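You operate a simulated robot arm through the tools that you are given. There is no shell and no other tool. Be economical: measure what you need, move in short steps, check, and stop when the job is done.

You are at the controls of a simulated robot arm. One attempt, no reset.

JOB
Stand the blue cloth beside the yellow card. It goes on the side that lies toward x +0.7, y -0.7 (a direction in the base frame), with about 3 cm between them.
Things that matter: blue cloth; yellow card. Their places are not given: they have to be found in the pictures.

The check looks at the end state, three seconds after you hand in, the way a careful person would. Anything else that was tipped, shoved, dropped, spilled or broken makes it a failure.

ROBOT AND FRAMES
A 6-joint arm with a two-finger parallel gripper, fixed in place. Base frame: the origin is at the foot of the arm, x ahead of it, y to its left, z up; the work surface is at about z = 780. Lengths are in mm, angles in degrees, forces in N, time in s.
With the tool pointing down near the work surface it reaches from about 240 to 640 mm from the base axis. Its first joint turns from -66.0 to 66.0 degrees. Payload 2.7 kg.
The tool frame sits at the grasp point between the pads (the TCP): z along the fingers, y along the line on which they close. The tips reach 23 mm beyond it. The gripper opens to 94 mm. The fingers are 38 mm wide and 10 mm thick; the gripper's body (54 by 96 mm) begins 39 mm behind the TCP.
Orientation is that of the tool frame in the base frame, as a unit quaternion [x, y, z, w]. With the fingers straight down and closing along the base's y, the tool's x points along the base's -x, its y along +y and its z along -z.

CONTROLS
- The arm moves only by the tool step_arm. Its arguments are lists of equal length, an entry for each row: "xyz": the shift along the tool's x, y, z in units of 250 mm (1.0 is 250 mm), a list of three; "delta_rot": the turn, a rotation vector about the tool's x, y, z in units of 60 degrees (1.0 is 60 degrees), a list of three; "fingers": the opening, from 0 (shut) to 1 (fully open). In form: {"xyz": [[dx, dy, dz], ...], "delta_rot": [[rx, ry, rz], ...], "fingers": [fingers, ...]}. A call has 1 to 20 rows; each row is the pose to reach, as a shift and turn from the pose commanded when the call began, along the tool's axes at that moment. A call with a number of a shift or a turn outside -1 to 1 is refused whole. Rows are played at 5 a second. More than 50 mm and 8.6 degrees between two rows, or a gripper value outside its range, and nothing of the call is played. A pose out of reach is approached as far as the arm can. The call stops where the force on the tool passes 40 N (or 10 N more than at its start, if that is more) or the arm is blocked; 0.2 s more then pass. Each finger travels about 45 mm/s and halts on what it meets, pressing with about 36 N; the grip force reading is that of the motor and also rises with nothing between the fingers. The clock runs only during rows and for 0.2 s after the last one: add rows that repeat a pose to give the fingers time. The reply holds the time, the measured pose of the TCP, the force on the tool along the base axes, the opening and the grip force, in the units named above and with some noise, and new pictures: "pictures" is both (left out), scene, wrist or none.
- Cameras (640 x 400 px; columns grow to the right, rows downward): "scene" is fixed at [57.7, -418.2, 1414.6]; the picture's right is [0.92, -0.39, 0.00], its down [-0.19, -0.44, -0.88] and it looks along [0.34, 0.81, -0.47] (base axes); focal length 332 px, centre (320, 200). "wrist" rides on the gripper at [-39, 0, -44] in the tool frame; the picture's right is [0.00, -1.00, 0.00], its down [0.97, 0.00, -0.24] and it looks along [0.24, 0.00, 0.97] (tool axes); focal length 218 px, centre (320, 200).
- point_at(camera, pixels): for up to 12 pixels [column, row] of the newest picture of that camera ("zoom" is the newest enlarged one), the place [x, y, z] in the base frame of the surface seen there, good to about 3 mm. It takes no simulated time.
- zoom(camera, box): a new picture of the part [left, top, right, bottom] of that camera's present view, enlarged. It takes no simulated time.
- finish_job(): hands the job in; it is judged then, once.

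Work in short steps. Measure before you move; look again where a grasp or a placing could have gone wrong, and mend it. You have 60 turns and 120 pictures in all, those below and enlarged ones among them. Open the gripper and draw the arm clear of the work before you hand the job in, unless the task says otherwise; then end with one line.

The tools are called after "Call:" as name(argument=value, ...) on one line, values as JSON. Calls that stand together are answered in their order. step_arm: Moves the arm, as the interface text tells. Its arguments: {"type":"object","properties":{"xyz":{"type":"array"},"delta_rot":{"type":"array"},"fingers":{"type":"array"},"pictures":{"type":"string","enum":["both","scene","wrist","none"]}},"required":["xyz","delta_rot","fingers"]} The other tools are called the same way: point_at (camera, pixels) gives the place of the surface under pixels of a picture; zoom (camera, box) takes an enlarged picture of a part of a camera's view; finish_job () hands the job in.

At the start:

```text
time_s: 0.0
tcp_pos: [228.8, 287.5, 1008.4]
orientation: [0.0, 1.0, 0.001, 0.001]
force: [0.0, -0.6, -0.3]
finger_gap: 94.0
finger_force: 0.0
```

scene: 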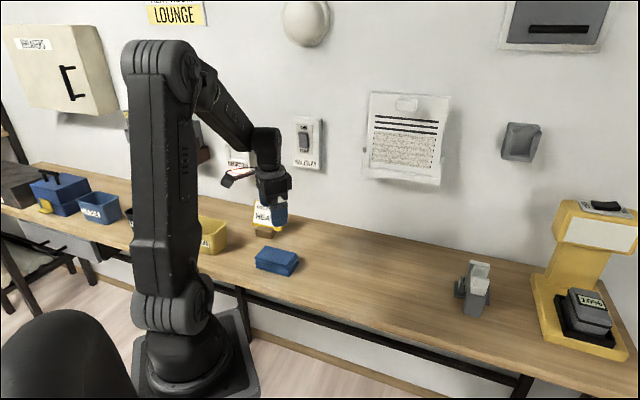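
wrist: 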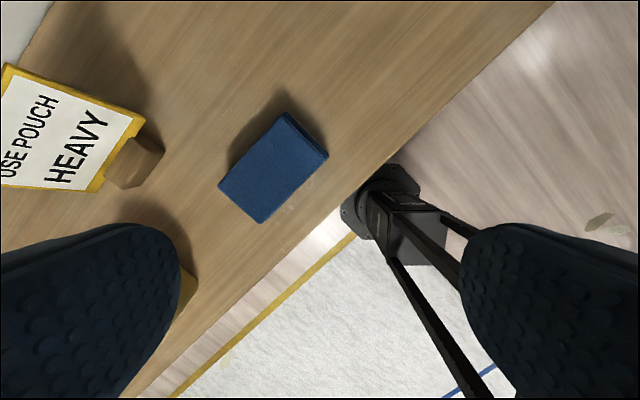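

The blue cloth shows at wrist (273,167) and the yellow-edged card in a wooden foot at wrist (70,130). I measure both and enlarge the scene view.

Call:
point_at(camera="wrist", pixels=[[283, 116], [325, 155], [262, 220], [222, 186], [273, 167], [135, 145], [108, 180], [160, 160], [140, 118], [95, 190], [8, 68], [200, 130]])

Call:
zoom(camera="scene", box=[180, 170, 340, 290])

Call:
zoom(camera="wrist", box=[0, 40, 340, 252])

```text
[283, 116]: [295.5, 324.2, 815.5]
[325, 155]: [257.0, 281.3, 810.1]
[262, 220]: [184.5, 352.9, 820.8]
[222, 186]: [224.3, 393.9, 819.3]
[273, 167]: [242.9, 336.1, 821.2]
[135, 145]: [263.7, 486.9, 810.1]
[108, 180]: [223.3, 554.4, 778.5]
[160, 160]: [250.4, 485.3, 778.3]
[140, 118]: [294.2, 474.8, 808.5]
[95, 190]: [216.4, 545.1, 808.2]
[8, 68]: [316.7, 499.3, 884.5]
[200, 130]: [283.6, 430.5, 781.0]
```

```text
3.33 times, centred on (260, 230) of scene
```

zoom: 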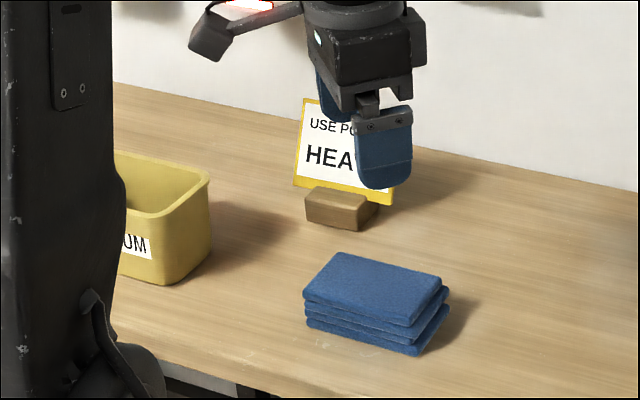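

```text
1.88 times, centred on (170, 146) of wrist
```

zoom: 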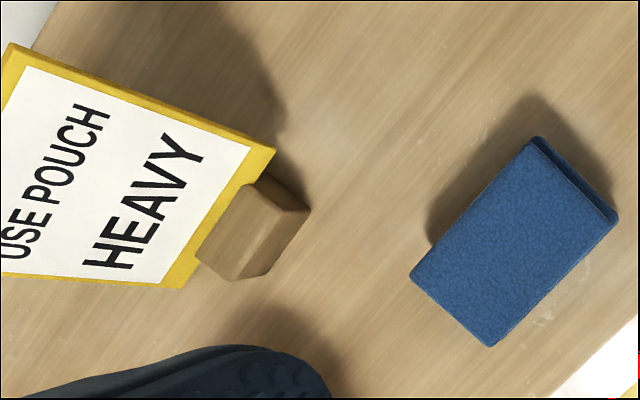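

The cloth is a folded stack about 100 x 57 mm and 40 mm tall, with its long axis along (0.7,-0.7). The card's right edge is near (294,475), the same axis. I move above the cloth and turn 45° so the fingers close over its short side, then look again.

Call:
step_arm(xyz=[[-0.007, 0.033, 0.04], [-0.015, 0.067, 0.08], [-0.022, 0.1, 0.12], [-0.03, 0.133, 0.16], [-0.037, 0.167, 0.2], [-0.044, 0.2, 0.24], [-0.044, 0.2, 0.24]], delta_rot=[[0, 0, 0.125], [0, 0, 0.25], [0, 0, 0.375], [0, 0, 0.5], [0, 0, 0.625], [0, 0, 0.75], [0, 0, 0.75]], fingers=[1, 1, 1, 1, 1, 1, 1])

```text
time_s: 1.6
tcp_pos: [239.3, 337.1, 949.4]
orientation: [0.383, 0.924, 0.0, 0.001]
force: [0.2, 0.0, 0.3]
finger_gap: 94.0
finger_force: 0.1
```

scene: 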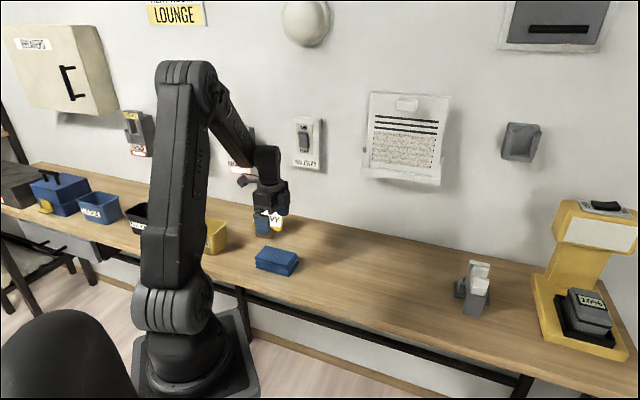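
wrist: 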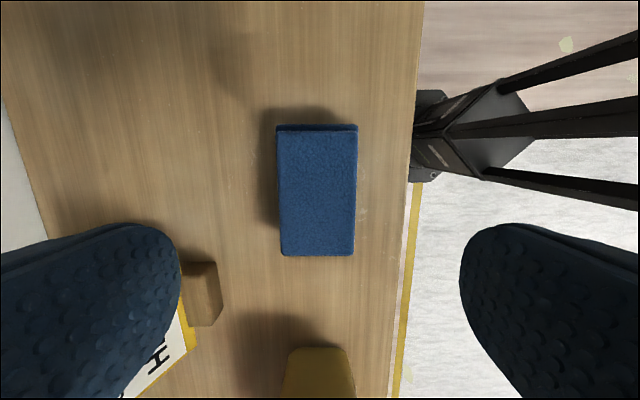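

The cloth is square with the gripper, spanning wrist columns 278-357 and rows 124-256. I measure its edges accurately.

Call:
point_at(camera="wrist", pixels=[[280, 190], [355, 190], [317, 135], [317, 253], [317, 127], [317, 190], [283, 253], [352, 253], [281, 135], [355, 135], [216, 264], [190, 346]])

Call:
zoom(camera="wrist", box=[160, 100, 400, 400])

```text
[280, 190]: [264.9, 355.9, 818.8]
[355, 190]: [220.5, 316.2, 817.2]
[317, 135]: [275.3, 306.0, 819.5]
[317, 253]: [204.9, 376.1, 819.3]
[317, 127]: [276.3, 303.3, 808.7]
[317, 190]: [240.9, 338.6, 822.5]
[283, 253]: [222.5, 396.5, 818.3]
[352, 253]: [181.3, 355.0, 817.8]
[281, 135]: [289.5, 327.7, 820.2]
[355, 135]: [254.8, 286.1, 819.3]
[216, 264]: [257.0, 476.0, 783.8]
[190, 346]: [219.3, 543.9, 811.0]
```

```text
1.33 times, centred on (280, 250) of wrist
```

zoom: 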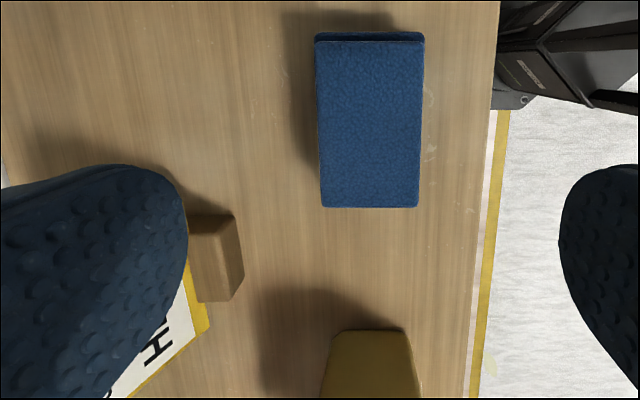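

Cloth centre is about (239,340), top z≈820, aligned with the tool. I lower straight down with open fingers to TCP z≈807.

Call:
step_arm(xyz=[[0.009, 0.006, 0.12], [0.009, 0.006, 0.24], [0.009, 0.006, 0.36], [0.009, 0.006, 0.44], [0.009, 0.006, 0.5], [0.009, 0.006, 0.54], [0.009, 0.006, 0.57], [0.009, 0.006, 0.57]], delta_rot=[[0, 0, 0], [0, 0, 0], [0, 0, 0], [0, 0, 0], [0, 0, 0], [0, 0, 0], [0, 0, 0], [0, 0, 0]], fingers=[1, 1, 1, 1, 1, 1, 1, 1])

```text
time_s: 3.4
tcp_pos: [238.3, 339.9, 806.8]
orientation: [0.383, 0.924, -0.001, 0.0]
force: [0.3, 0.1, 0.3]
finger_gap: 94.4
finger_force: 0.1
```

scene: 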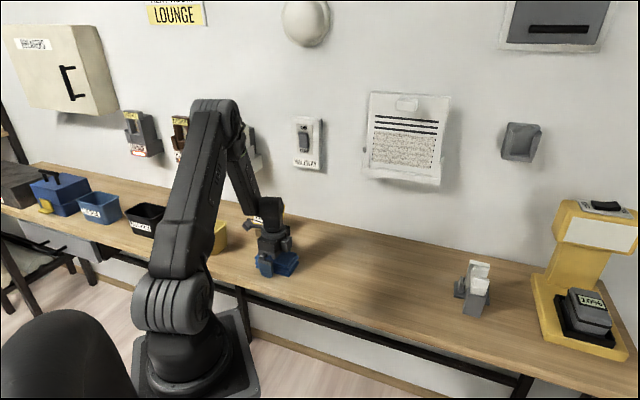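
wrist: 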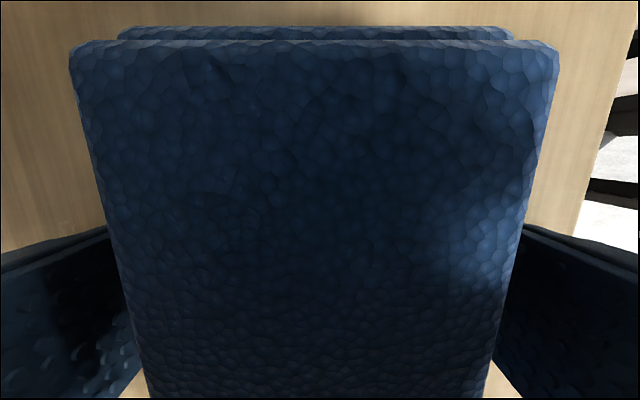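

The fingers straddle the cloth with room on both sides. I close and give the fingers time.

Call:
step_arm(xyz=[[0, 0, 0], [0, 0, 0], [0, 0, 0], [0, 0, 0], [0, 0, 0], [0, 0, 0], [0, 0, 0]], delta_rot=[[0, 0, 0], [0, 0, 0], [0, 0, 0], [0, 0, 0], [0, 0, 0], [0, 0, 0], [0, 0, 0]], fingers=[0.5, 0.3, 0.3, 0.3, 0.3, 0.3, 0.3], pictures="wrist")

```text
time_s: 5.0
tcp_pos: [238.9, 340.0, 805.0]
orientation: [0.383, 0.924, 0.0, 0.0]
force: [0.6, 0.2, 0.5]
finger_gap: 67.4
finger_force: 36.4
```

wrist: 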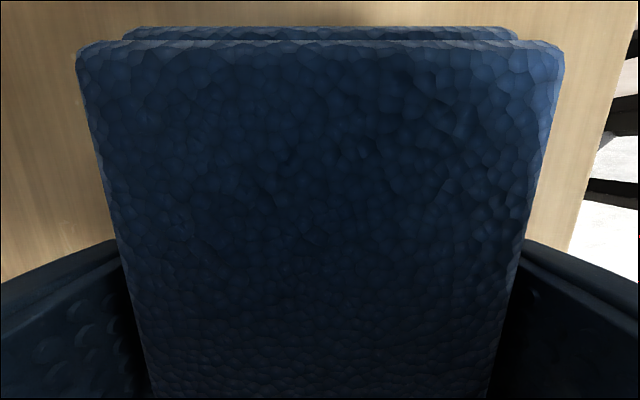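

It gripped at 67 mm with 36 N. I lift 90 mm and check that the whole stack came up.

Call:
step_arm(xyz=[[0, 0, -0.04], [0, 0, -0.12], [0, 0, -0.24], [0, 0, -0.36], [0, 0, -0.36]], delta_rot=[[0, 0, 0], [0, 0, 0], [0, 0, 0], [0, 0, 0], [0, 0, 0]], fingers=[0.3, 0.3, 0.3, 0.3, 0.3])

Call:
zoom(camera="scene", box=[180, 170, 340, 290])

```text
time_s: 6.2
tcp_pos: [238.7, 339.5, 896.5]
orientation: [0.382, 0.924, 0.0, 0.0]
force: [-0.2, -0.2, -1.5]
finger_gap: 67.2
finger_force: 35.8
```

scene: 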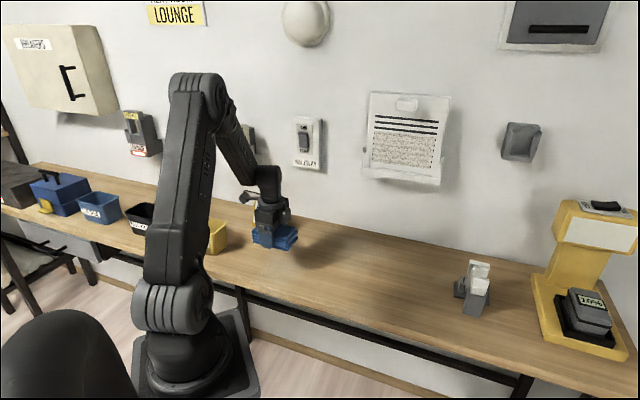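
wrist: 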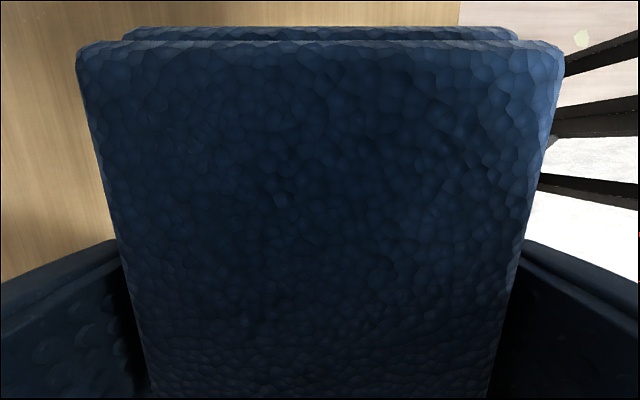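

```text
3.33 times, centred on (260, 230) of scene
```

zoom: 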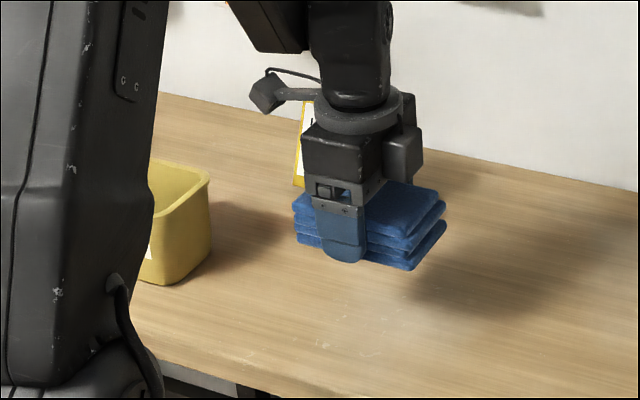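

The whole stack hangs level. I move along +d (away from the card) 90 mm first, then sideways to the card's row, staying high, to see the card uncovered.

Call:
step_arm(xyz=[[-0.12, 0, 0], [-0.24, 0, 0], [-0.36, 0, 0], [-0.36, 0.13, 0], [-0.36, 0.27, 0], [-0.36, 0.41, 0], [-0.36, 0.548, 0], [-0.36, 0.548, 0]], delta_rot=[[0, 0, 0], [0, 0, 0], [0, 0, 0], [0, 0, 0], [0, 0, 0], [0, 0, 0], [0, 0, 0], [0, 0, 0]], fingers=[0.3, 0.3, 0.3, 0.3, 0.3, 0.3, 0.3, 0.3], pictures="scene")

Call:
zoom(camera="scene", box=[220, 170, 340, 260])

```text
time_s: 8.0
tcp_pos: [399.7, 371.9, 896.2]
orientation: [0.382, 0.924, -0.001, 0.0]
force: [0.0, 0.3, -1.2]
finger_gap: 67.3
finger_force: 36.3
```

scene: 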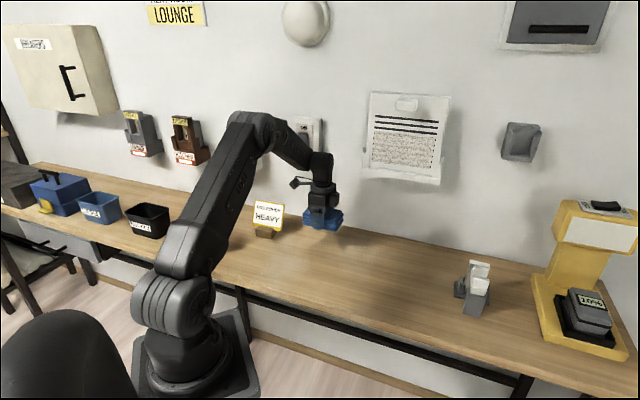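

```text
4.44 times, centred on (280, 215) of scene
```

zoom: 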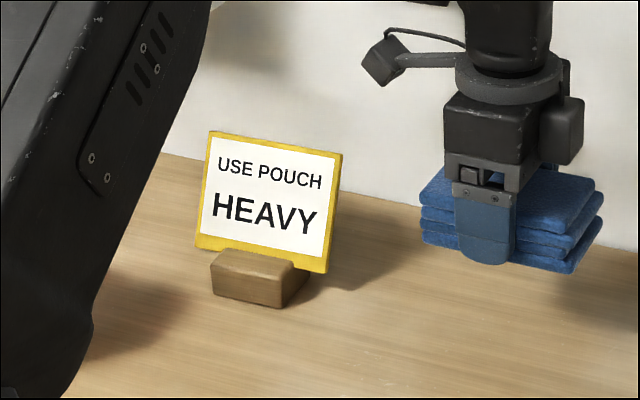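

The card is in full view in the enlarged picture; I measure its corners, foot, the cloth's near end and the knob protruding from the gripper.

Call:
point_at(camera="zoom", pixels=[[324, 266], [338, 160], [213, 136], [199, 243], [214, 288], [283, 304], [306, 272], [425, 195], [428, 235], [380, 78], [370, 70], [390, 82]])

```text
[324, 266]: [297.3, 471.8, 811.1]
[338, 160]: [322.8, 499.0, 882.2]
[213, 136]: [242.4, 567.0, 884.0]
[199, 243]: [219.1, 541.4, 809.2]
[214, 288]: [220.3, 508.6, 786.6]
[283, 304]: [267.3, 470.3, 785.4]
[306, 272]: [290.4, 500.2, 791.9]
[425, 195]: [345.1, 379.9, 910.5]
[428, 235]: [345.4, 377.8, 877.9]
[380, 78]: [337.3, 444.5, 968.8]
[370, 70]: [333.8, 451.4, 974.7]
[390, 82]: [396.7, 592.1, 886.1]
```

Card right edge is at about -123.5 along (0.7,-0.7). The knob on the wrist sticks out toward the card, so I check its extent before lowering.

Call:
zoom(camera="scene", box=[280, 165, 340, 205])

```text
10.00 times, centred on (310, 185) of scene
```

zoom: 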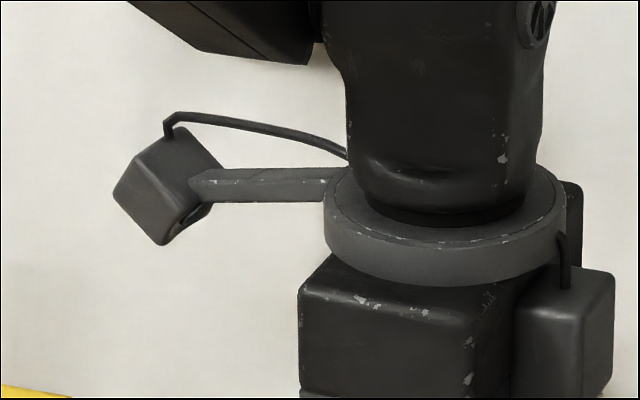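

Measuring the knob's corners and arm.

Call:
point_at(camera="zoom", pixels=[[163, 238], [118, 192], [160, 150], [210, 160], [200, 210], [150, 200], [205, 180], [325, 185], [180, 170], [335, 235]])

```text
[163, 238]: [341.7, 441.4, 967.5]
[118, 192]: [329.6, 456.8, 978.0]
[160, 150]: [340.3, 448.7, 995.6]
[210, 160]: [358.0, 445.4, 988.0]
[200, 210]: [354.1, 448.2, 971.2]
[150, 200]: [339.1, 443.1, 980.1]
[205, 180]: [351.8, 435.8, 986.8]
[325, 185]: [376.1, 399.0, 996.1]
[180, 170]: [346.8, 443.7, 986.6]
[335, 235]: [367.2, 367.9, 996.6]
```

The knob bottom will end at z≈876, just under the card's top (884, leaning back to n≈576+). I set the cloth's row 15 mm nearer the front so the knob passes clear of it; I first shift over and lower halfway.

Call:
step_arm(xyz=[[0, -0.062, 0], [0.08, -0.062, 0], [0.16, -0.062, 0], [0.22, -0.062, 0], [0.252, -0.062, 0], [0.252, -0.062, 0.1], [0.252, -0.062, 0.2], [0.252, -0.062, 0.2]], delta_rot=[[0, 0, 0], [0, 0, 0], [0, 0, 0], [0, 0, 0], [0, 0, 0], [0, 0, 0], [0, 0, 0], [0, 0, 0]], fingers=[0.3, 0.3, 0.3, 0.3, 0.3, 0.3, 0.3, 0.3], pictures="scene")

Call:
zoom(camera="scene", box=[230, 170, 350, 245])

```text
time_s: 9.8
tcp_pos: [344.6, 405.4, 845.6]
orientation: [0.383, 0.924, 0.0, 0.0]
force: [-0.9, -0.3, -0.4]
finger_gap: 67.4
finger_force: 36.1
```

scene: 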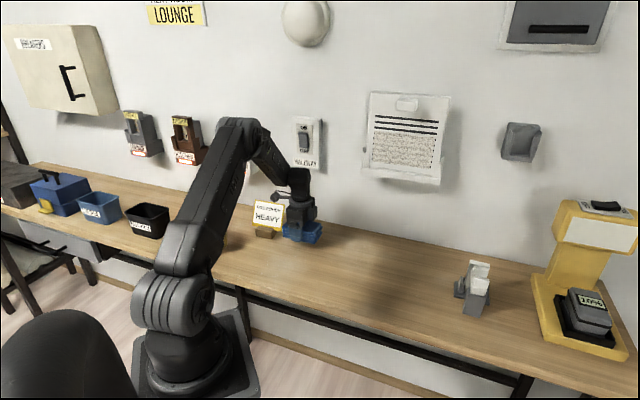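

```text
5.33 times, centred on (290, 208) of scene
```

zoom: 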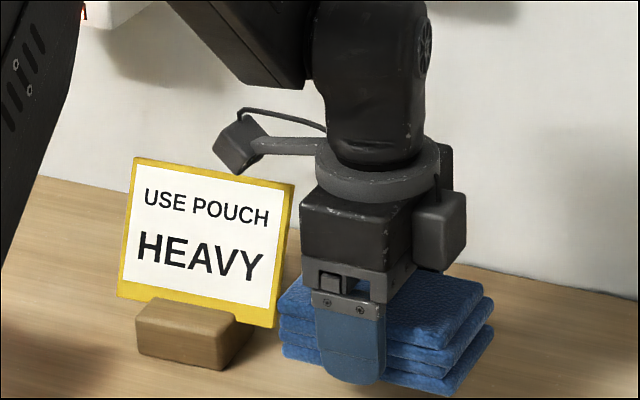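

The knob is in front of the card. I check the gap and knob position from this picture before the last descent.

Call:
point_at(camera="zoom", pixels=[[237, 170], [216, 140], [255, 160], [290, 190], [283, 290], [285, 355], [282, 325], [273, 322]])

```text
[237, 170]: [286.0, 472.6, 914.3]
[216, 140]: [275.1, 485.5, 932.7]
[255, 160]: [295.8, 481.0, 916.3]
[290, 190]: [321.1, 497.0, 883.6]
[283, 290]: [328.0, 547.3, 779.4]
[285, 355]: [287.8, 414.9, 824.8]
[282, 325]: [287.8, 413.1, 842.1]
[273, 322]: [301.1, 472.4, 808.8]
```

Knob clears the card by about 25 mm, and the gap measures 31–33 mm. I lower the remaining distance slowly.

Call:
step_arm(xyz=[[0.004, 0, 0.06], [0.004, 0, 0.11], [0.004, 0, 0.135], [0.004, 0, 0.148], [0.004, 0, 0.157], [0.004, 0, 0.157]], delta_rot=[[0, 0, 0], [0, 0, 0], [0, 0, 0], [0, 0, 0], [0, 0, 0], [0, 0, 0]], fingers=[0.3, 0.3, 0.3, 0.3, 0.3, 0.3], pictures="scene")

Call:
zoom(camera="scene", box=[230, 170, 350, 245])

```text
time_s: 11.2
tcp_pos: [342.4, 406.7, 805.6]
orientation: [0.383, 0.924, 0.0, 0.001]
force: [-0.1, -0.2, -1.4]
finger_gap: 67.6
finger_force: 36.1
```

scene: 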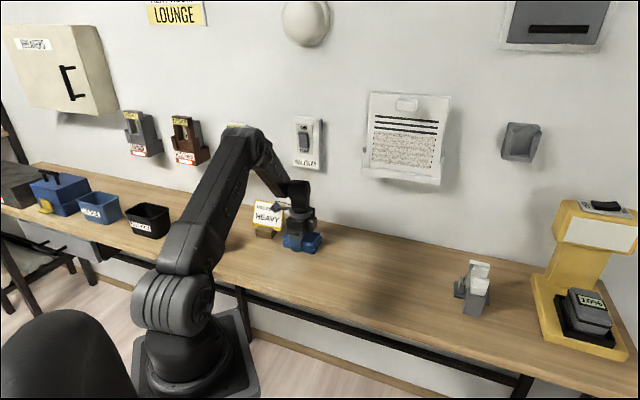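

```text
5.33 times, centred on (290, 208) of scene
```

zoom: 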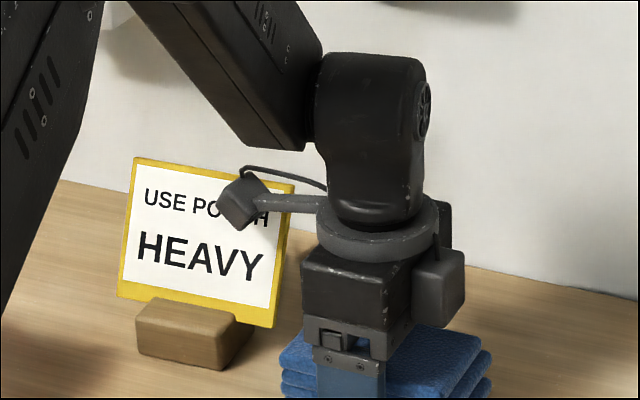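

The force still reads about the held weight (-1.4 N), so the cloth is not quite resting. I ease down 1.5 mm more.

Call:
step_arm(xyz=[[0, 0, 0.003], [0, 0, 0.006], [0, 0, 0.006]], delta_rot=[[0, 0, 0], [0, 0, 0], [0, 0, 0]], fingers=[0.3, 0.3, 0.3], pictures="none")

```text
time_s: 12.0
tcp_pos: [342.4, 406.7, 805.3]
orientation: [0.383, 0.924, 0.0, 0.001]
force: [-0.6, -0.6, 2.8]
finger_gap: 67.3
finger_force: 35.7
```

Force rose to +2.8 N, so the cloth rests on the table. I open the fingers in place.

Call:
step_arm(xyz=[[0, 0, 0], [0, 0, 0], [0, 0, 0], [0, 0, 0], [0, 0, 0]], delta_rot=[[0, 0, 0], [0, 0, 0], [0, 0, 0], [0, 0, 0], [0, 0, 0]], fingers=[0.85, 1, 1, 1, 1], pictures="wrist")

```text
time_s: 13.2
tcp_pos: [343.2, 406.1, 805.1]
orientation: [0.383, 0.924, 0.0, 0.0]
force: [0.8, 0.3, -0.1]
finger_gap: 93.9
finger_force: 0.0
```

wrist: 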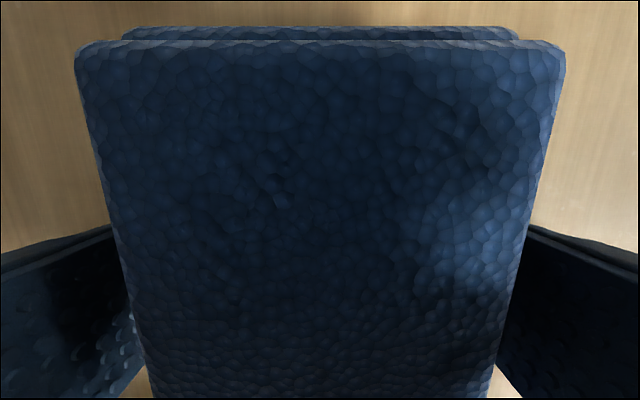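

Both fingers are free of the cloth. I rise straight up 120 mm, then move away along +d.

Call:
step_arm(xyz=[[0, 0, -0.06], [0, 0, -0.18], [0, 0, -0.32], [0, 0, -0.48], [-0.18, 0, -0.5], [-0.36, 0, -0.5], [-0.54, 0, -0.5], [-0.54, 0, -0.5]], delta_rot=[[0, 0, 0], [0, 0, 0], [0, 0, 0], [0, 0, 0], [0, 0, 0], [0, 0, 0], [0, 0, 0], [0, 0, 0]], fingers=[1, 1, 1, 1, 1, 1, 1, 1], pictures="scene")

Call:
zoom(camera="scene", box=[230, 170, 350, 260])

```text
time_s: 15.0
tcp_pos: [437.8, 311.5, 929.8]
orientation: [0.382, 0.924, 0.001, -0.001]
force: [-0.4, -0.2, 0.4]
finger_gap: 94.0
finger_force: 0.1
```

scene: 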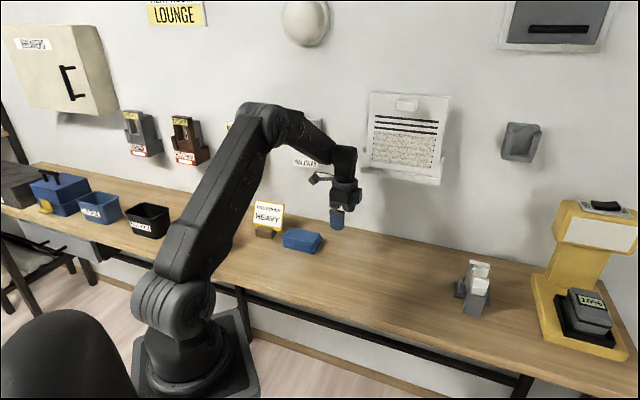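

```text
4.44 times, centred on (290, 215) of scene
```

zoom: 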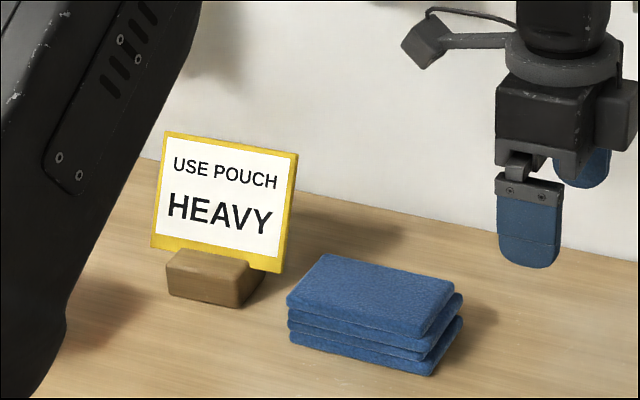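

The card stands undisturbed and the cloth lies beside it. I measure the final gap.

Call:
point_at(camera="zoom", pixels=[[278, 268], [292, 160], [290, 295], [293, 338], [322, 258], [452, 285], [417, 332], [305, 277]])

```text
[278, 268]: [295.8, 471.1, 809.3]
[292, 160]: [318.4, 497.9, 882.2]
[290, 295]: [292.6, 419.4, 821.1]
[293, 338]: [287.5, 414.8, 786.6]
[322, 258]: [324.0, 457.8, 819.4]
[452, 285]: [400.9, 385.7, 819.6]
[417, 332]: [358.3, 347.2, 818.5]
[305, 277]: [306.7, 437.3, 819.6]
```

The gap is about 32 mm, with the cloth level and parallel to the card. I draw the arm further aside to see that the yellow bin behind it is untouched.

Call:
step_arm(xyz=[[-0.18, 0, 0], [-0.36, 0, 0], [-0.54, -0.1, 0], [-0.72, -0.2, 0], [-0.8, -0.3, 0], [-0.8, -0.3, 0]], delta_rot=[[0, 0, 0], [0, 0, 0], [0, 0, 0], [0, 0, 0], [0, 0, 0], [0, 0, 0]], fingers=[1, 1, 1, 1, 1, 1], pictures="scene")

```text
refused: row 3 steps farther than a row can; nothing moved
```

One step was slightly too long; I repeat it with shorter rows.

Call:
step_arm(xyz=[[-0.15, 0, 0], [-0.3, 0, 0], [-0.43, -0.08, 0], [-0.56, -0.16, 0], [-0.69, -0.24, 0], [-0.8, -0.3, 0], [-0.8, -0.3, 0]], delta_rot=[[0, 0, 0], [0, 0, 0], [0, 0, 0], [0, 0, 0], [0, 0, 0], [0, 0, 0], [0, 0, 0]], fingers=[1, 1, 1, 1, 1, 1, 1], pictures="scene")

```text
time_s: 16.6
tcp_pos: [525.7, 117.5, 930.5]
orientation: [0.382, 0.924, 0.0, -0.001]
force: [-0.2, 0.7, -0.8]
finger_gap: 93.9
finger_force: 0.0
```

scene: 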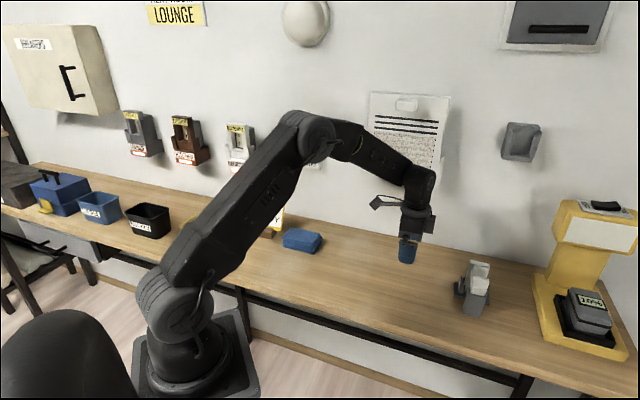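

The bin is still hidden behind the upper arm, but no contact force showed up in any move. The cloth stands in place and the gripper is open and clear, so I hand in.

Call:
finish_job()

```text
The job is handed in.
```

The blue cloth now lies beside the yellow card on its (+0.7, -0.7) side, with a measured gap of about 32 mm. The card looks undisturbed. The one thing I couldn't check is the yellow bin, which was hidden behind the arm in the last pictures, though no move met any unexpected force.
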